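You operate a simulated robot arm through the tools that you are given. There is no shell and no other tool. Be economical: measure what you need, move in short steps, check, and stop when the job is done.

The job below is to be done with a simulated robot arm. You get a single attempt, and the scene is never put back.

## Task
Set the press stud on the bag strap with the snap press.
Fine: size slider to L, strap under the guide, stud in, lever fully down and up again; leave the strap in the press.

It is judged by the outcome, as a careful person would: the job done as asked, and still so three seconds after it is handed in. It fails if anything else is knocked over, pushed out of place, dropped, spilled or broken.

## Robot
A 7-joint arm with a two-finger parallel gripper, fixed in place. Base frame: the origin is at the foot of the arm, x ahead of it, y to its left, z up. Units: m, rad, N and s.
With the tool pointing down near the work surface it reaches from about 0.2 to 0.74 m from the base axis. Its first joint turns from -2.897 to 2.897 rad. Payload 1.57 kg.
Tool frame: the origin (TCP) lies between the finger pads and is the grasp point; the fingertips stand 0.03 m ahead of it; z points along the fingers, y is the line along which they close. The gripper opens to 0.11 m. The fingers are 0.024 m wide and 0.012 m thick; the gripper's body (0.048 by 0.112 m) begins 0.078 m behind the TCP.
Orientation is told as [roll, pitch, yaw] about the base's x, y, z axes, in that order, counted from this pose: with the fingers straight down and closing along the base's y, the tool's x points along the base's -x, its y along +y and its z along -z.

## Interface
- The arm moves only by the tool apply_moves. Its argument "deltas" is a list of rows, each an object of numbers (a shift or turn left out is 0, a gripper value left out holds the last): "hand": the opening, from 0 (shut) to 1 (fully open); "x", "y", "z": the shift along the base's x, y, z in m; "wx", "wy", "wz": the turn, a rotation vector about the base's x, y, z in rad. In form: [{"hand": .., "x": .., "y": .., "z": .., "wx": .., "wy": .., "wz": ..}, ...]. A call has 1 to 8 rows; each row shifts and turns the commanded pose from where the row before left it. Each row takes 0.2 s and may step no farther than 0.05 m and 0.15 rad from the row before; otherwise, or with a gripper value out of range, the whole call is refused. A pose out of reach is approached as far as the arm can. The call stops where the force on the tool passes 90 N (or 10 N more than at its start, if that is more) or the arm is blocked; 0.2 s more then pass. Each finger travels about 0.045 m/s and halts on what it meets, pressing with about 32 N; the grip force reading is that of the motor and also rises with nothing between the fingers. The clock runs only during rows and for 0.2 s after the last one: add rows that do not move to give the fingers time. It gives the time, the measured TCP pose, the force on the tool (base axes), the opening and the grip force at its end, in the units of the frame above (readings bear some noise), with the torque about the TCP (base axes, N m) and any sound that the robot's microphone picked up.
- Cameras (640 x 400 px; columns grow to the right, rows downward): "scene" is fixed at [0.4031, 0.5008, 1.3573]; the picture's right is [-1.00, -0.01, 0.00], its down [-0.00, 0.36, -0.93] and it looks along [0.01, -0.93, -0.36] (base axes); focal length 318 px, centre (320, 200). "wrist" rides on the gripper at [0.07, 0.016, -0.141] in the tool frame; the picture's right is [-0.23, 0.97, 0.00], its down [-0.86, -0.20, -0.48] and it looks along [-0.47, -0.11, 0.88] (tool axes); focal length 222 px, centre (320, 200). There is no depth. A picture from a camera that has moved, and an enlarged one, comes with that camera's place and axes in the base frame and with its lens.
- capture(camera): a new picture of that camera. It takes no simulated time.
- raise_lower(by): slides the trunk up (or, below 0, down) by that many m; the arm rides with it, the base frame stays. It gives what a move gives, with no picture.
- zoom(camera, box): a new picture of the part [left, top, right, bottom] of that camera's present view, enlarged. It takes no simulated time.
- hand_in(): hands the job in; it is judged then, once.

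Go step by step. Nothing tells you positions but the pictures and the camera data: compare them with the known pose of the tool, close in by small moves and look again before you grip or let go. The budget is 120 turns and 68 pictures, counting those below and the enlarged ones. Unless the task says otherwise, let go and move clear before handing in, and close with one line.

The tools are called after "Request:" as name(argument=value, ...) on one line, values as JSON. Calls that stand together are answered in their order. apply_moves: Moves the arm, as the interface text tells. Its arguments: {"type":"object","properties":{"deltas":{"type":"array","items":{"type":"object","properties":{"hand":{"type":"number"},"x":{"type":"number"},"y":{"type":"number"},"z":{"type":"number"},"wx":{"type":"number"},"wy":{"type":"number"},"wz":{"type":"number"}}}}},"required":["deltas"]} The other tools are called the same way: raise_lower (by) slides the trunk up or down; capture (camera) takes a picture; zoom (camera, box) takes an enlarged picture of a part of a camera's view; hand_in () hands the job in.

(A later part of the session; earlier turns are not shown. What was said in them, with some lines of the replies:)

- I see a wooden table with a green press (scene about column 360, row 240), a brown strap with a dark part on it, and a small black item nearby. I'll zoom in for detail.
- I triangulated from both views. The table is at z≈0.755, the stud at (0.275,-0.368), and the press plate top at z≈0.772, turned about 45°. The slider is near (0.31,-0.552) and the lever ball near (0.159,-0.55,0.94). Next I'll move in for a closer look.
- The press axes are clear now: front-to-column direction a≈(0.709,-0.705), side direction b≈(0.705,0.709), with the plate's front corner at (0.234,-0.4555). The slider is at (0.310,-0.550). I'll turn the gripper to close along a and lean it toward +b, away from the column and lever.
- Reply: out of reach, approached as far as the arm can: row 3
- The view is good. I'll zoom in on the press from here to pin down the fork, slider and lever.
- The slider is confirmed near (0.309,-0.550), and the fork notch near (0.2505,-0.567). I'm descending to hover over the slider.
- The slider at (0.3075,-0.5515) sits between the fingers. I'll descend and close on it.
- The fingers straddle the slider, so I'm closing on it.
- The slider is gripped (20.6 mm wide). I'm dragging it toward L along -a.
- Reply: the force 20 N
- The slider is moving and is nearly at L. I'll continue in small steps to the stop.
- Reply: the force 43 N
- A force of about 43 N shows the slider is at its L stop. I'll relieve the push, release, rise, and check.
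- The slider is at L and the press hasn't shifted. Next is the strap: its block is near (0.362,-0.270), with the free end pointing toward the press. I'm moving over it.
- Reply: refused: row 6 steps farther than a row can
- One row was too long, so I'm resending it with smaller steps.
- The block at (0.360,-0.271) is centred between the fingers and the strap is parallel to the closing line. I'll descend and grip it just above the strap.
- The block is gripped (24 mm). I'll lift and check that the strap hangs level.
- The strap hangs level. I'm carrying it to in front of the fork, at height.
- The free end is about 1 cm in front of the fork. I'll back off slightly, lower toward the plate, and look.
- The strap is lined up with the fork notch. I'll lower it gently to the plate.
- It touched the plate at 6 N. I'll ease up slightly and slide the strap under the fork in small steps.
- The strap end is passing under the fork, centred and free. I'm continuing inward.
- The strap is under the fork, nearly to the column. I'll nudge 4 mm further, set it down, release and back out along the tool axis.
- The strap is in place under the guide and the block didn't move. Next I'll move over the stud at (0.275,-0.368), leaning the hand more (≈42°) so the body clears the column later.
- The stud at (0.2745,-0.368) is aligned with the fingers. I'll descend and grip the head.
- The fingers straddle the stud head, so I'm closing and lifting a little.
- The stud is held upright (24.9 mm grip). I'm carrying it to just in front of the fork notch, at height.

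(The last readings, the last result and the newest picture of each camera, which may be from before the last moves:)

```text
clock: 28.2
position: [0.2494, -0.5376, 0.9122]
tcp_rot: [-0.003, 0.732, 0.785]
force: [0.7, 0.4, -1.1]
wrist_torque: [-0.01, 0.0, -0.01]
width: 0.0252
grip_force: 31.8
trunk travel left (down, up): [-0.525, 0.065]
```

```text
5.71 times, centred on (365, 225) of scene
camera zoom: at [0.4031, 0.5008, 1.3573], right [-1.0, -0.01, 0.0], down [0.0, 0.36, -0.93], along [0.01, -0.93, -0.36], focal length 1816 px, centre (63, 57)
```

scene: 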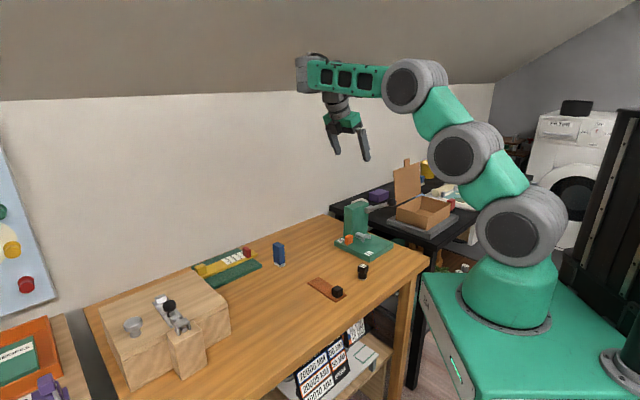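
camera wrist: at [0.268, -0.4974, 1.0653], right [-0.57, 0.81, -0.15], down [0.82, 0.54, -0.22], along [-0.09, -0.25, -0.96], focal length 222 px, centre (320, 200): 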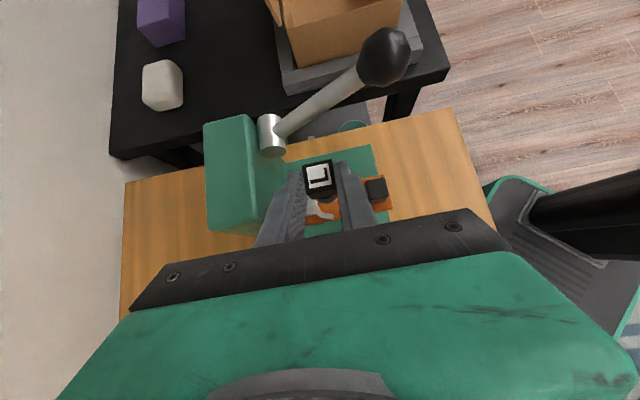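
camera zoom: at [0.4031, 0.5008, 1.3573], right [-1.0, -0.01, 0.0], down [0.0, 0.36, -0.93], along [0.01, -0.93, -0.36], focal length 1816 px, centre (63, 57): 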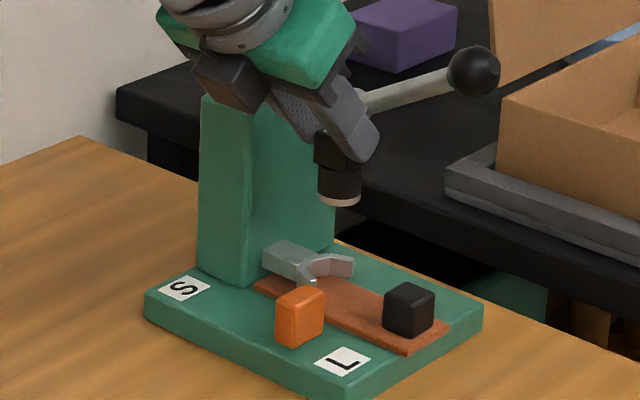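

The projected landing spot is about 5–8 mm in front of the seat, centred on the strap. I'll lower most of the way and check.

Request:
apply_moves(deltas=[{"z": -0.025}, {"z": -0.025}, {"z": -0.008}, {}])

Request:
capture(camera="wrist")

Request:
zoom(camera="scene", box=[340, 205, 390, 255])

```text
clock: 29.2
position: [0.2485, -0.5363, 0.8513]
tcp_rot: [-0.004, 0.733, 0.785]
force: [-0.2, 0.7, 0.2]
wrist_torque: [0.02, 0.01, 0.03]
width: 0.025
grip_force: 32.3
trunk travel left (down, up): [-0.525, 0.065]
```

```text
23 pictures are left
camera wrist: at [0.2659, -0.496, 1.0052], right [-0.57, 0.81, -0.15], down [0.82, 0.54, -0.22], along [-0.09, -0.25, -0.96], focal length 222 px, centre (320, 200)
```

wrist: 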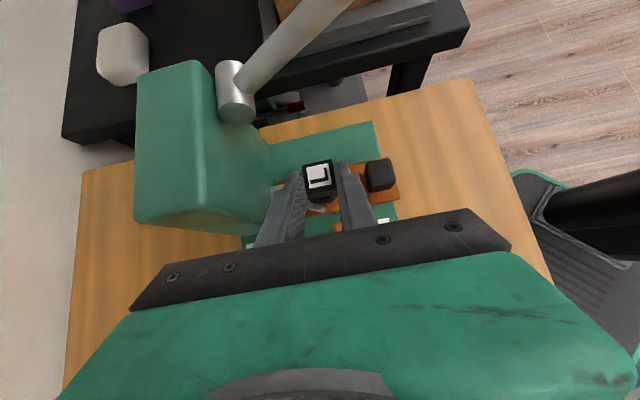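

```text
8.00 times, centred on (365, 230) of scene
camera zoom: at [0.4031, 0.5008, 1.3573], right [-1.0, -0.01, 0.0], down [0.0, 0.36, -0.93], along [0.01, -0.93, -0.36], focal length 2543 px, centre (-40, -40)
```

zoom: 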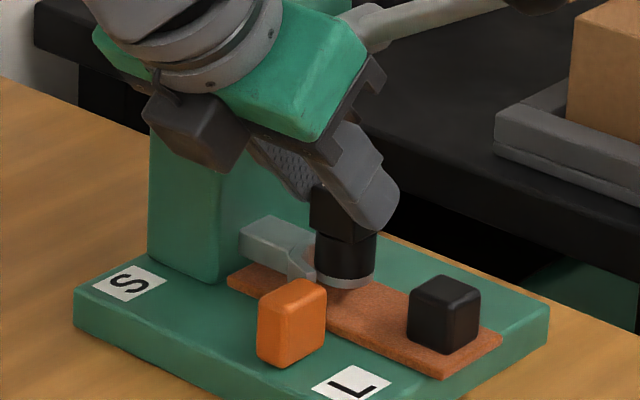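

The stud is just in front of and above the notch. I'll lower it to the strap in small steps.

Request:
apply_moves(deltas=[{"z": -0.005}, {"z": -0.004}, {"z": -0.003}, {}])

Request:
zoom(camera="scene", box=[340, 205, 390, 255])

```text
clock: 30.2
position: [0.2482, -0.5382, 0.8409]
tcp_rot: [-0.004, 0.735, 0.785]
force: [-0.1, 0.5, 0.2]
wrist_torque: [0.03, 0.01, 0.0]
width: 0.0251
grip_force: 31.9
trunk travel left (down, up): [-0.525, 0.065]
```

```text
8.00 times, centred on (365, 230) of scene
camera zoom: at [0.4031, 0.5008, 1.3573], right [-1.0, -0.01, 0.0], down [0.0, 0.36, -0.93], along [0.01, -0.93, -0.36], focal length 2543 px, centre (-40, -40)
```

zoom: 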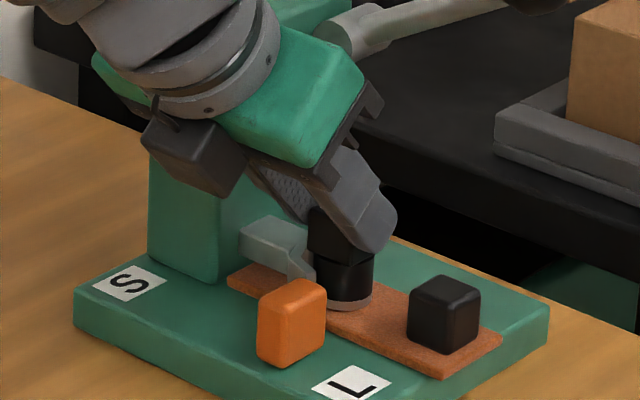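

Now I'll slide it into the notch along +a in small steps, watching the force.

Request:
apply_moves(deltas=[{"z": -0.002}, {"x": 0.0021, "y": -0.0021}, {"x": 0.0021, "y": -0.0021}, {}])

Request:
apply_moves(deltas=[{"x": 0.0014, "y": -0.0014}, {}])

Request:
zoom(camera="scene", box=[340, 205, 390, 255])

Request:
zoom(camera="wrist", box=[250, 110, 410, 250])

```text
clock: 31.2
position: [0.2524, -0.5422, 0.838]
tcp_rot: [-0.005, 0.732, 0.784]
force: [-3.0, 1.7, 8.7]
wrist_torque: [-0.03, 0.27, -0.07]
width: 0.0249
grip_force: 32.0
trunk travel left (down, up): [-0.525, 0.065]
```

```text
clock: 31.8
position: [0.2517, -0.543, 0.8385]
tcp_rot: [-0.002, 0.733, 0.784]
force: [-6.8, 6.7, 9.7]
wrist_torque: [0.2, 0.4, -0.14]
width: 0.0249
grip_force: 31.7
trunk travel left (down, up): [-0.525, 0.065]
```

```text
8.00 times, centred on (365, 230) of scene
camera zoom: at [0.4031, 0.5008, 1.3573], right [-1.0, -0.01, 0.0], down [0.0, 0.36, -0.93], along [0.01, -0.93, -0.36], focal length 2543 px, centre (-40, -40)
```

zoom: 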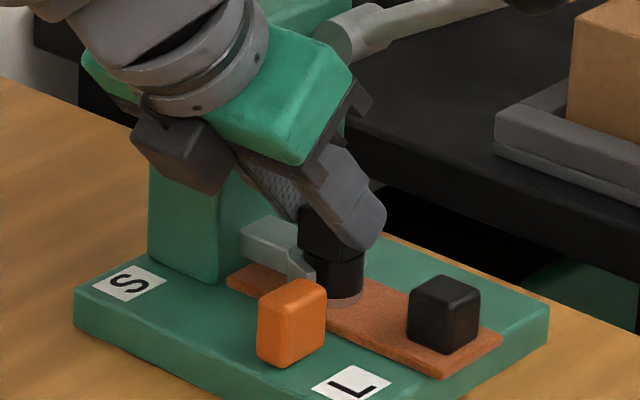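

```text
2.86 times, centred on (330, 180) of wrist
camera zoom: at [0.2703, -0.5023, 0.9915], right [-0.57, 0.81, -0.15], down [0.82, 0.53, -0.22], along [-0.09, -0.25, -0.96], focal length 635 px, centre (291, 257)
```

zoom: 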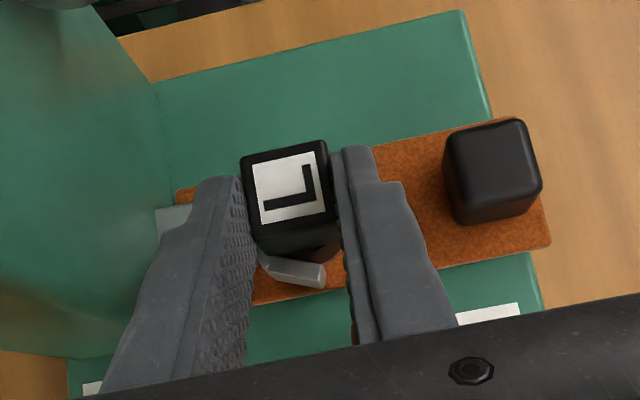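

Contact is building (≈10 N along a). I'll nudge 2 mm more to tell friction from seating.

Request:
apply_moves(deltas=[{"x": 0.0014, "y": -0.0014, "z": 0.0005}, {}])

```text
clock: 32.4
position: [0.2522, -0.545, 0.8392]
tcp_rot: [-0.001, 0.734, 0.785]
force: [-12.4, 14.0, 8.0]
wrist_torque: [0.42, 0.52, -0.25]
width: 0.025
grip_force: 31.8
trunk travel left (down, up): [-0.525, 0.065]
```

The stud is seated against the notch. I'll relieve the push, release, and back out along the tool axis.

Request:
apply_moves(deltas=[{"x": -0.0018, "y": 0.0018}, {"hand": 0.4}, {}, {}, {"x": 0.014, "y": 0.014, "z": 0.022}, {"x": 0.019, "y": 0.019, "z": 0.03}, {"x": 0.019, "y": 0.019, "z": 0.03}, {"x": 0.019, "y": 0.019, "z": 0.03}])

Request:
zoom(camera="wrist", box=[190, 60, 370, 210])

Request:
zoom(camera="scene", box=[330, 190, 400, 260])

```text
clock: 34.2
position: [0.3209, -0.4709, 0.9508]
tcp_rot: [-0.003, 0.734, 0.788]
force: [0.3, -0.2, -0.2]
wrist_torque: [0.02, -0.02, 0.0]
width: 0.044
grip_force: 0.1
trunk travel left (down, up): [-0.525, 0.065]
```

```text
2.67 times, centred on (280, 135) of wrist
camera zoom: at [0.3396, -0.4305, 1.1036], right [-0.57, 0.81, -0.15], down [0.82, 0.54, -0.22], along [-0.09, -0.25, -0.96], focal length 592 px, centre (427, 373)
```

zoom: 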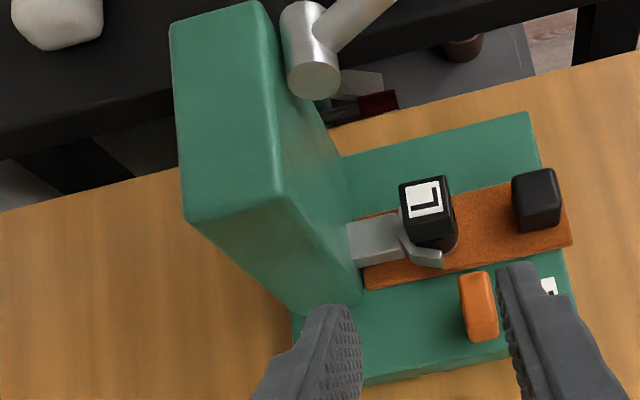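

```text
5.71 times, centred on (365, 225) of scene
camera zoom: at [0.4031, 0.5008, 1.3573], right [-1.0, -0.01, 0.0], down [0.0, 0.36, -0.93], along [0.01, -0.93, -0.36], focal length 1816 px, centre (63, 57)
```

zoom: 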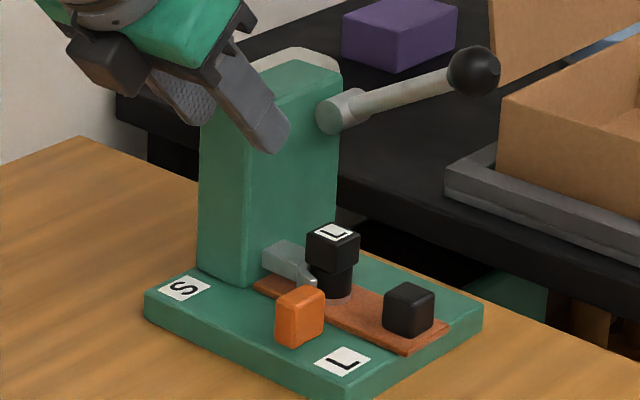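

The stud stands upright in the guide on the strap. The lever is next: I'll rise, straighten the tool and turn it so the fingers close along b across the ball at (0.158,-0.549,0.94).

Request:
apply_moves(deltas=[{"z": 0.03, "wx": 0.1038, "wy": -0.1034}, {"x": -0.02, "z": 0.035, "wx": 0.1038, "wy": -0.1034}, {"x": -0.025, "z": 0.035, "wx": 0.1038, "wy": -0.1034}, {"x": -0.03, "z": 0.03, "wx": 0.1038, "wy": -0.1034}, {"x": -0.03, "z": 0.02, "wx": 0.1038, "wy": -0.1034}])

Request:
apply_moves(deltas=[{"x": -0.01, "wz": -0.1428}, {"x": -0.01, "wz": -0.1428}, {"x": -0.01, "wz": -0.1428}, {"x": -0.01, "wz": -0.1428}, {"x": -0.01, "wz": -0.1428}, {"x": -0.01, "wz": -0.1428}])

Request:
apply_moves(deltas=[{"wz": -0.1428}, {"wz": -0.1428}, {"wz": -0.1428}, {"wz": -0.1428}, {"wz": -0.142}, {}])

Request:
capture(camera="wrist")

```text
clock: 35.4
position: [0.215, -0.4702, 1.1044]
tcp_rot: [0.001, -0.001, 0.785]
force: [0.1, 0.3, 1.0]
wrist_torque: [-0.04, 0.01, 0.02]
width: 0.0439
grip_force: 0.0
trunk travel left (down, up): [-0.525, 0.065]
```

```text
clock: 36.8
position: [0.1593, -0.4719, 1.0993]
tcp_rot: [0.001, 0.0, -0.074]
force: [-0.3, -1.0, 0.2]
wrist_torque: [-0.03, -0.03, 0.03]
width: 0.0438
grip_force: 0.0
trunk travel left (down, up): [-0.525, 0.065]
```

```text
clock: 38.2
position: [0.1595, -0.472, 1.0999]
tcp_rot: [0.001, -0.001, -0.784]
force: [0.4, 0.3, -0.3]
wrist_torque: [-0.02, -0.05, 0.04]
width: 0.0441
grip_force: 0.1
trunk travel left (down, up): [-0.525, 0.065]
```

```text
16 pictures are left
camera wrist: at [0.1209, -0.4125, 1.242], right [0.85, 0.53, 0.0], down [0.46, -0.75, 0.48], along [0.25, -0.41, -0.88], focal length 222 px, centre (320, 200)
```

wrist: 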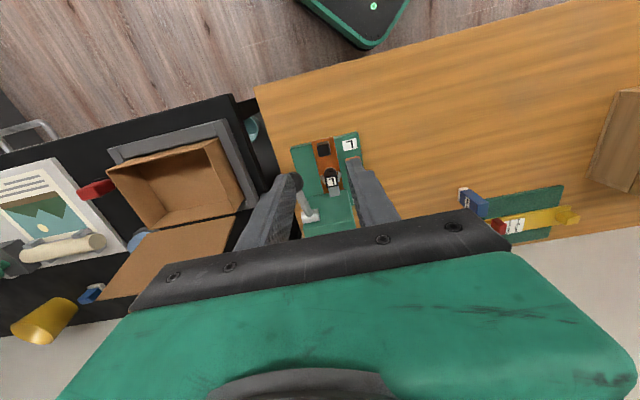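

The orientation is right. The ball agrees at about (0.159,-0.549,0.942). I'll move above it and start down.

Request:
apply_moves(deltas=[{"hand": 0.6, "y": -0.04}, {"y": -0.037}, {"z": -0.04}, {"z": -0.04}, {}])

Request:
capture(camera="wrist")

```text
clock: 39.4
position: [0.1587, -0.5486, 1.0194]
tcp_rot: [-0.001, 0.001, -0.784]
force: [-0.4, -0.4, 0.2]
wrist_torque: [0.0, -0.04, 0.02]
width: 0.0656
grip_force: 0.1
trunk travel left (down, up): [-0.525, 0.065]
```

```text
15 pictures are left
camera wrist: at [0.1216, -0.4884, 1.1622], right [0.85, 0.53, 0.0], down [0.47, -0.74, 0.48], along [0.25, -0.41, -0.88], focal length 222 px, centre (320, 200)
```

wrist: 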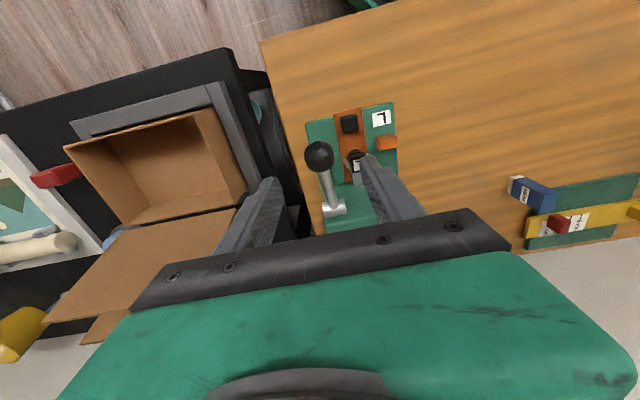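

The ball is centred between the fingers. I'll descend onto it and close.

Request:
apply_moves(deltas=[{"x": -0.001, "z": -0.035}, {"z": -0.03}, {"hand": 0.15}, {}, {}, {}, {}])

Request:
zoom(camera="scene", box=[330, 150, 430, 260])

```text
clock: 41.0
position: [0.1574, -0.5464, 0.9543]
tcp_rot: [0.0, 0.001, -0.782]
force: [10.6, 7.9, -0.9]
wrist_torque: [0.14, -0.25, 0.08]
width: 0.03
grip_force: 39.7
trunk travel left (down, up): [-0.525, 0.065]
```

```text
3.64 times, centred on (380, 205) of scene
camera zoom: at [0.4031, 0.5008, 1.3573], right [-1.0, -0.01, 0.0], down [0.0, 0.36, -0.93], along [0.01, -0.93, -0.36], focal length 1156 px, centre (102, 182)
```

zoom: 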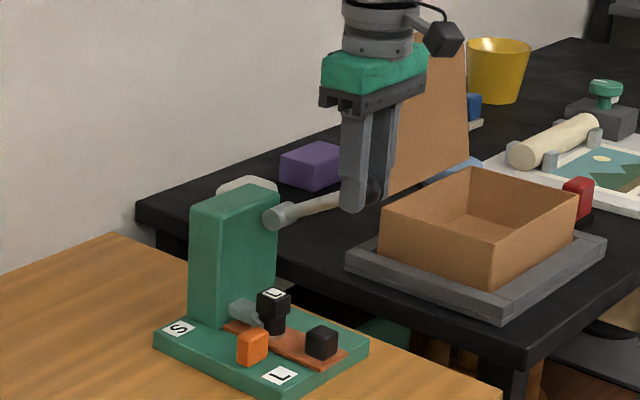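

The ball is gripped at 30 mm diameter. The pivot is about 0.107 m back and 0.057 m lower. I'll swing down along the arc, first three steps.

Request:
apply_moves(deltas=[{"x": 0.002, "y": 0.002}, {"x": -0.0049, "y": 0.0049, "z": -0.0154}, {"x": -0.0033, "y": 0.0033, "z": -0.0162}, {"x": -0.0016, "y": 0.0016, "z": -0.0168}])

```text
clock: 42.0
position: [0.1492, -0.5379, 0.9073]
tcp_rot: [-0.002, -0.001, -0.788]
force: [-6.3, 0.8, 8.3]
wrist_torque: [-0.55, -0.53, -0.12]
width: 0.0301
grip_force: 39.7
trunk travel left (down, up): [-0.525, 0.065]
```

The ball is following with low force, so I'm continuing the arc.

Request:
apply_moves(deltas=[{"z": -0.0168}, {"x": 0.0016, "y": -0.0016, "z": -0.0168}, {"x": 0.0033, "y": -0.0033, "z": -0.0162}])

Request:
zoom(camera="scene", box=[330, 150, 430, 260])

```text
clock: 42.8
position: [0.1528, -0.5406, 0.8554]
tcp_rot: [-0.003, -0.003, -0.783]
force: [-6.7, -6.9, 8.0]
wrist_torque: [-0.61, -0.62, 0.02]
width: 0.0299
grip_force: 39.9
trunk travel left (down, up): [-0.525, 0.065]
```

```text
3.64 times, centred on (380, 205) of scene
camera zoom: at [0.4031, 0.5008, 1.3573], right [-1.0, -0.01, 0.0], down [0.0, 0.36, -0.93], along [0.01, -0.93, -0.36], focal length 1156 px, centre (102, 182)
```

zoom: 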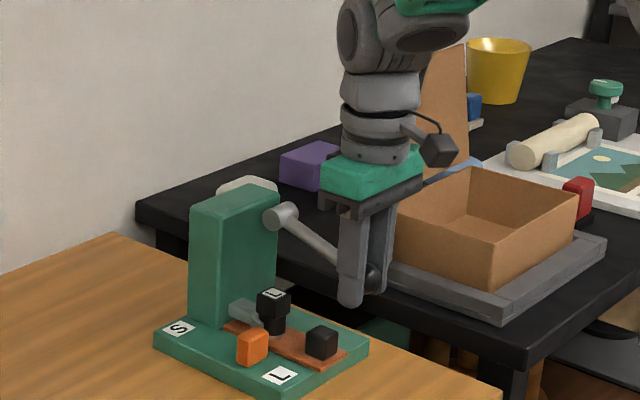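

The lever is at about -20°. I'm continuing until a stop is felt.

Request:
apply_moves(deltas=[{"x": 0.0049, "y": -0.0049, "z": -0.0154}, {"x": 0.003, "y": -0.003, "z": -0.007}, {}])

```text
clock: 43.6
position: [0.1612, -0.5497, 0.8316]
tcp_rot: [0.001, 0.002, -0.786]
force: [-19.3, -2.3, 2.2]
wrist_torque: [-0.17, -0.07, -0.02]
width: 0.0302
grip_force: 32.9
trunk travel left (down, up): [-0.525, 0.065]
```

No stop yet (ball ≈0.82). I'll continue with a slightly corrected arc.

Request:
apply_moves(deltas=[{"x": 0.0015, "y": -0.0045, "z": -0.007}, {"x": 0.0042, "y": -0.0042, "z": -0.007}, {}])

Request:
zoom(camera="scene", box=[330, 170, 410, 260])

```text
clock: 44.4
position: [0.1682, -0.5573, 0.8196]
tcp_rot: [0.0, -0.003, -0.781]
force: [-16.1, 10.9, 24.1]
wrist_torque: [0.37, 0.33, 0.01]
width: 0.0299
grip_force: 39.5
trunk travel left (down, up): [-0.525, 0.065]
```

```text
4.44 times, centred on (370, 215) of scene
camera zoom: at [0.4031, 0.5008, 1.3573], right [-1.0, -0.01, 0.0], down [0.0, 0.36, -0.93], along [0.01, -0.93, -0.36], focal length 1413 px, centre (98, 133)
```

zoom: 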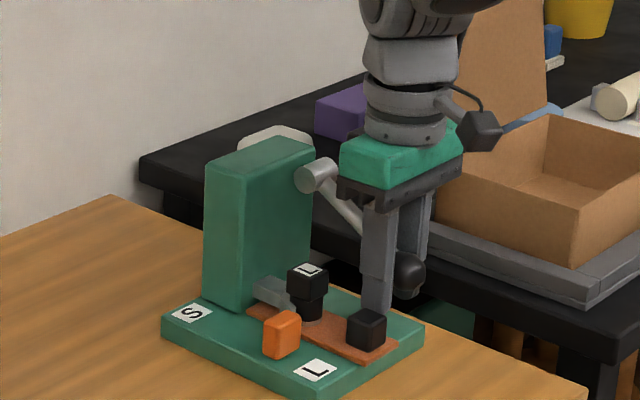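

The ball has slid toward the front of the fingers at about -27°, so the lever may be near its stop. I'll open slightly, rise, shift over the ball, and press down from above with closed fingers to be sure.

Request:
apply_moves(deltas=[{"hand": 0.36, "z": 0.005}, {}, {"z": 0.03}, {"z": 0.04}, {}])

Request:
zoom(camera="scene", box=[330, 170, 410, 260])

Request:
capture(camera="wrist")

```text
clock: 45.6
position: [0.1707, -0.5576, 0.8958]
tcp_rot: [0.0, -0.001, -0.784]
force: [-0.4, -0.5, -0.6]
wrist_torque: [-0.03, 0.01, -0.01]
width: 0.0395
grip_force: 0.0
trunk travel left (down, up): [-0.525, 0.065]
```

```text
4.44 times, centred on (370, 215) of scene
camera zoom: at [0.4031, 0.5008, 1.3573], right [-1.0, -0.01, 0.0], down [0.0, 0.36, -0.93], along [0.01, -0.93, -0.36], focal length 1413 px, centre (98, 133)
```

zoom: 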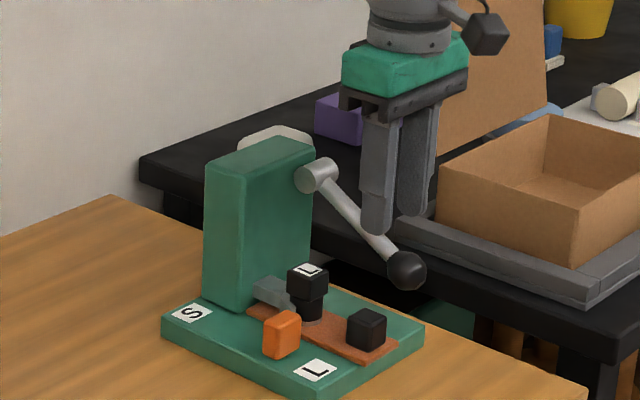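

```text
10 pictures are left
camera wrist: at [0.1326, -0.4978, 1.0388], right [0.85, 0.53, 0.0], down [0.47, -0.74, 0.48], along [0.25, -0.41, -0.88], focal length 222 px, centre (320, 200)
```

wrist: 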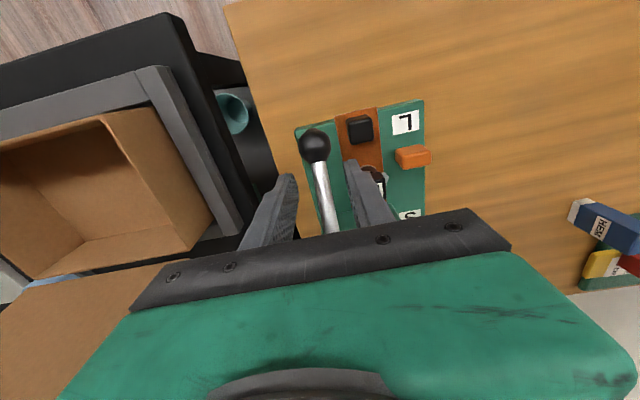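

The lever stays down at about -28°, mirroring its start angle, with the ball at (0.157,-0.548,0.83). I'll press on top of it with shut fingers to confirm the stop.

Request:
apply_moves(deltas=[{"x": -0.0137, "y": 0.0096, "z": 0.004}, {"hand": 0.0}, {}, {}, {}, {"z": -0.012}, {"z": -0.008}, {}])

```text
clock: 47.4
position: [0.1544, -0.5479, 0.8798]
tcp_rot: [0.001, 0.001, -0.783]
force: [-0.4, 0.2, 1.1]
wrist_torque: [0.03, -0.02, 0.0]
width: 0.0
grip_force: 20.7
trunk travel left (down, up): [-0.525, 0.065]
```

Request:
apply_moves(deltas=[{"x": 0.001, "z": -0.004}, {"z": -0.003}, {"z": -0.003}, {}])

```text
clock: 48.4
position: [0.1572, -0.5483, 0.8736]
tcp_rot: [-0.004, -0.008, -0.783]
force: [4.6, 7.7, 31.3]
wrist_torque: [0.21, -0.25, 0.0]
width: 0.0
grip_force: 21.2
trunk travel left (down, up): [-0.525, 0.065]
```

There's firm contact at the expected height. I'll push a bit harder to confirm.

Request:
apply_moves(deltas=[{"z": -0.003}, {"z": -0.003}, {}])

Request:
zoom(camera="scene", box=[330, 170, 410, 260])

```text
clock: 49.2
position: [0.1573, -0.5499, 0.873]
tcp_rot: [-0.01, -0.014, -0.78]
force: [16.9, 20.2, 70.9]
wrist_torque: [0.63, -0.72, 0.1]
width: 0.0003
grip_force: 21.2
trunk travel left (down, up): [-0.525, 0.065]
```

```text
4.44 times, centred on (370, 215) of scene
camera zoom: at [0.4031, 0.5008, 1.3573], right [-1.0, -0.01, 0.0], down [0.0, 0.36, -0.93], along [0.01, -0.93, -0.36], focal length 1413 px, centre (98, 133)
```

zoom: 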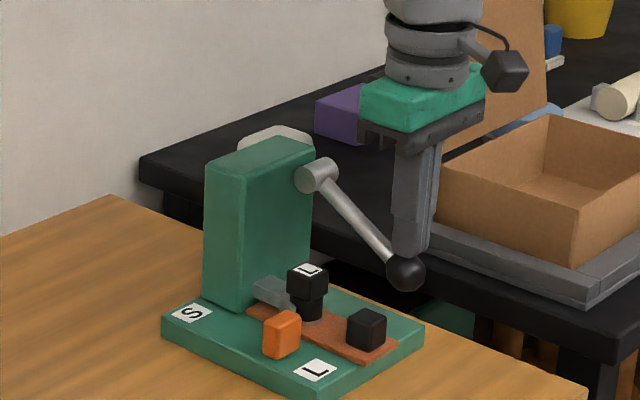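

It's a solid stop: 71 N with no further travel, so the lever is fully down. Now I'll rise, open a little and grip the ball to raise it again.

Request:
apply_moves(deltas=[{"z": 0.015}, {"z": 0.015, "hand": 0.4}, {}, {}, {"z": -0.03}, {"z": -0.02}, {}])

```text
clock: 50.8
position: [0.1562, -0.5507, 0.8432]
tcp_rot: [-0.003, 0.001, -0.783]
force: [-0.6, 0.0, -1.0]
wrist_torque: [0.0, 0.02, 0.04]
width: 0.0441
grip_force: 0.0
trunk travel left (down, up): [-0.525, 0.065]
```

Request:
apply_moves(deltas=[{"hand": 0.15}, {}, {}, {"x": -0.0049, "y": 0.0049, "z": 0.0154}, {"x": -0.0033, "y": 0.0033, "z": 0.0162}])

Request:
zoom(camera="scene", box=[330, 160, 410, 260])

```text
clock: 52.0
position: [0.1476, -0.5412, 0.8747]
tcp_rot: [0.001, 0.002, -0.786]
force: [12.9, 17.8, -4.0]
wrist_torque: [0.38, -0.1, 0.11]
width: 0.0359
grip_force: 11.3
trunk travel left (down, up): [-0.525, 0.065]
```

```text
4.00 times, centred on (370, 210) of scene
camera zoom: at [0.4031, 0.5008, 1.3573], right [-1.0, -0.01, 0.0], down [0.0, 0.36, -0.93], along [0.01, -0.93, -0.36], focal length 1272 px, centre (120, 160)
```

zoom: 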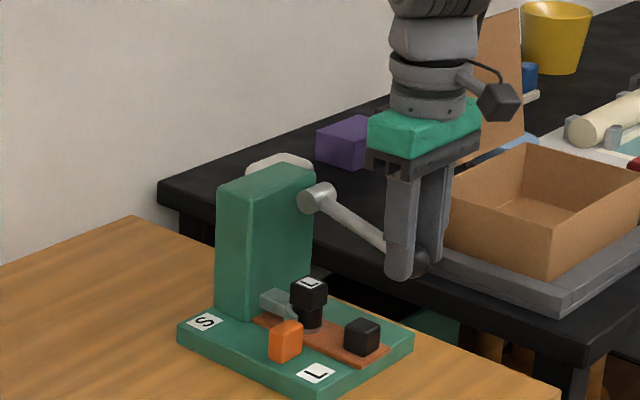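

The ball is rising, but the grip is off-centre along b. I'll shift +b 3 mm and let the fingers finish closing.

Request:
apply_moves(deltas=[{"x": 0.0022, "y": 0.0022}, {}, {}])

```text
clock: 52.8
position: [0.1502, -0.5393, 0.8759]
tcp_rot: [0.0, 0.001, -0.787]
force: [5.7, 15.5, -2.1]
wrist_torque: [0.23, -0.1, 0.03]
width: 0.0307
grip_force: 20.2
trunk travel left (down, up): [-0.525, 0.065]
```

Gripped now. I'm continuing up along the arc.

Request:
apply_moves(deltas=[{"x": -0.0006, "y": 0.0026, "z": 0.0168}, {"z": 0.0168}, {"x": 0.0016, "y": -0.0016, "z": 0.0168}, {"x": 0.0033, "y": -0.0033, "z": 0.0162}, {}])

Request:
zoom(camera="scene", box=[330, 160, 410, 260])

```text
clock: 54.0
position: [0.1525, -0.5417, 0.9418]
tcp_rot: [0.0, -0.001, -0.785]
force: [-14.1, -0.9, -7.7]
wrist_torque: [0.74, 1.09, -0.05]
width: 0.03
grip_force: 38.7
trunk travel left (down, up): [-0.525, 0.065]
```

```text
4.00 times, centred on (370, 210) of scene
camera zoom: at [0.4031, 0.5008, 1.3573], right [-1.0, -0.01, 0.0], down [0.0, 0.36, -0.93], along [0.01, -0.93, -0.36], focal length 1272 px, centre (120, 160)
```

zoom: 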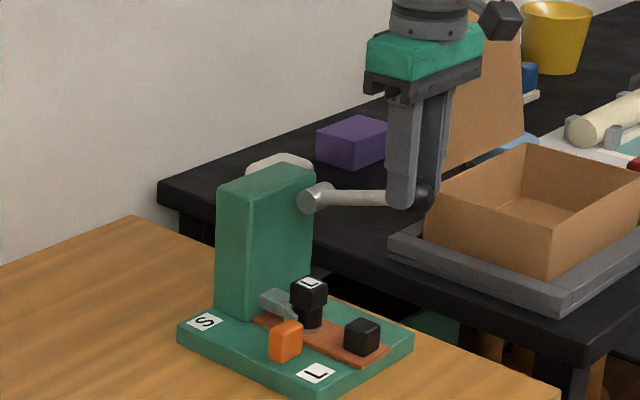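

The ball is at about +17° and protrudes a little to the front. I'll re-centre by 6 mm toward -a, then finish the raise to the upper stop.

Request:
apply_moves(deltas=[{"x": -0.0045, "y": 0.0042}, {"x": 0.003, "y": -0.003, "z": 0.009}, {"x": 0.0035, "y": -0.0035, "z": 0.009}, {"x": 0.002, "y": -0.002, "z": 0.005}, {}])

```text
clock: 55.2
position: [0.1568, -0.5463, 0.9618]
tcp_rot: [0.003, 0.005, -0.787]
force: [-5.2, -7.5, -13.0]
wrist_torque: [0.56, 0.89, -0.05]
width: 0.0299
grip_force: 39.4
trunk travel left (down, up): [-0.525, 0.065]
```

It's near the original height with growing resistance. I'll push up a few mm more to confirm the stop, then look.

Request:
apply_moves(deltas=[{"x": 0.001, "y": -0.001, "z": 0.003}, {"z": 0.002}, {}])

Request:
zoom(camera="scene", box=[330, 160, 410, 260])

```text
clock: 56.0
position: [0.1603, -0.5458, 0.9677]
tcp_rot: [0.0, -0.001, -0.785]
force: [-6.2, -13.2, -15.0]
wrist_torque: [0.3, 0.88, -0.01]
width: 0.03
grip_force: 39.1
trunk travel left (down, up): [-0.525, 0.065]
```

```text
4.00 times, centred on (370, 210) of scene
camera zoom: at [0.4031, 0.5008, 1.3573], right [-1.0, -0.01, 0.0], down [0.0, 0.36, -0.93], along [0.01, -0.93, -0.36], focal length 1272 px, centre (120, 160)
```

zoom: 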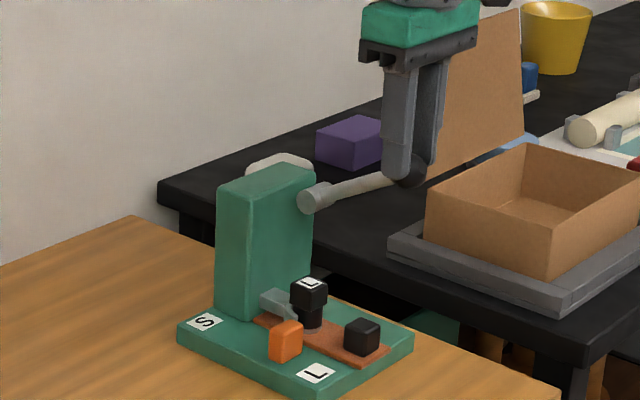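

The ball is back at its original picture position, so the lever is up. I'll release and move clear.

Request:
apply_moves(deltas=[{"hand": 0.6}, {}, {}, {"z": 0.04}, {"z": 0.04}, {"z": 0.04}, {"z": 0.04}])

Request:
apply_moves(deltas=[{"x": -0.02, "y": 0.04}, {"x": -0.02, "y": 0.04}, {}, {}])

Request:
zoom(camera="scene", box=[330, 190, 400, 260])

Request:
capture(camera="scene")

```text
clock: 57.6
position: [0.1597, -0.5461, 1.1321]
tcp_rot: [0.0, 0.0, -0.782]
force: [-0.1, 0.7, 0.6]
wrist_torque: [-0.04, -0.01, 0.0]
width: 0.0663
grip_force: 0.1
trunk travel left (down, up): [-0.525, 0.065]
```

```text
clock: 58.6
position: [0.1198, -0.4671, 1.1291]
tcp_rot: [0.0, 0.001, -0.783]
force: [0.5, 0.2, -0.3]
wrist_torque: [0.01, 0.0, 0.0]
width: 0.0661
grip_force: 0.1
trunk travel left (down, up): [-0.525, 0.065]
```

```text
5.71 times, centred on (365, 225) of scene
camera zoom: at [0.4031, 0.5008, 1.3573], right [-1.0, -0.01, 0.0], down [0.0, 0.36, -0.93], along [0.01, -0.93, -0.36], focal length 1816 px, centre (63, 57)
```

zoom: 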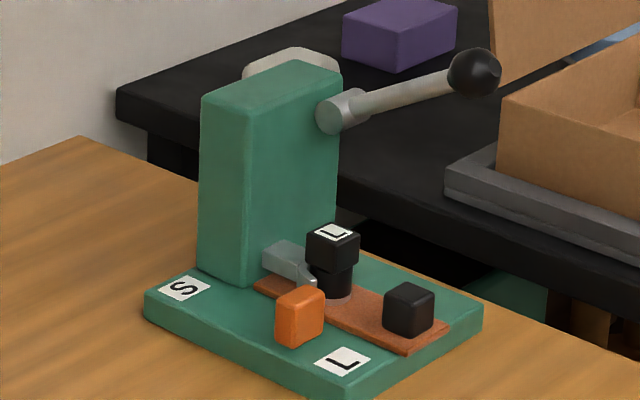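

```text
4 pictures are left
```

scene: 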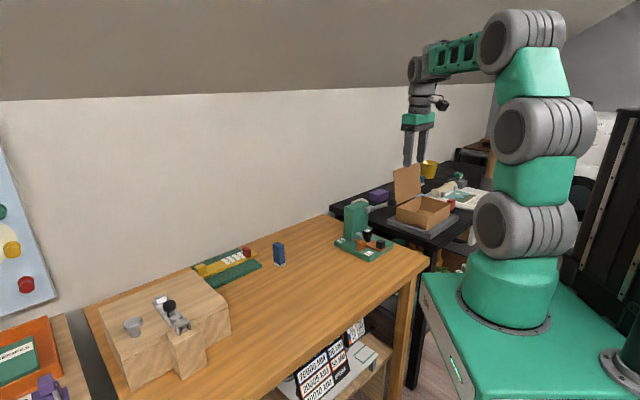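

Everything is where it should be: slider at L, strap under the guide, stud in the guide, lever back at its original upper position, nothing else disturbed and the arm clear.

Request:
hand_in()

```text
The job is handed in.
```

I set the stud and handed the job in. The slider is at L, the strap is under the guide and left in the press, and the stud is in the guide. I pushed the lever down to a hard stop (71 N, no further travel) and raised it to where it started. The microphone picked up no click, so I'm relying on that stop as the sign the stud set.
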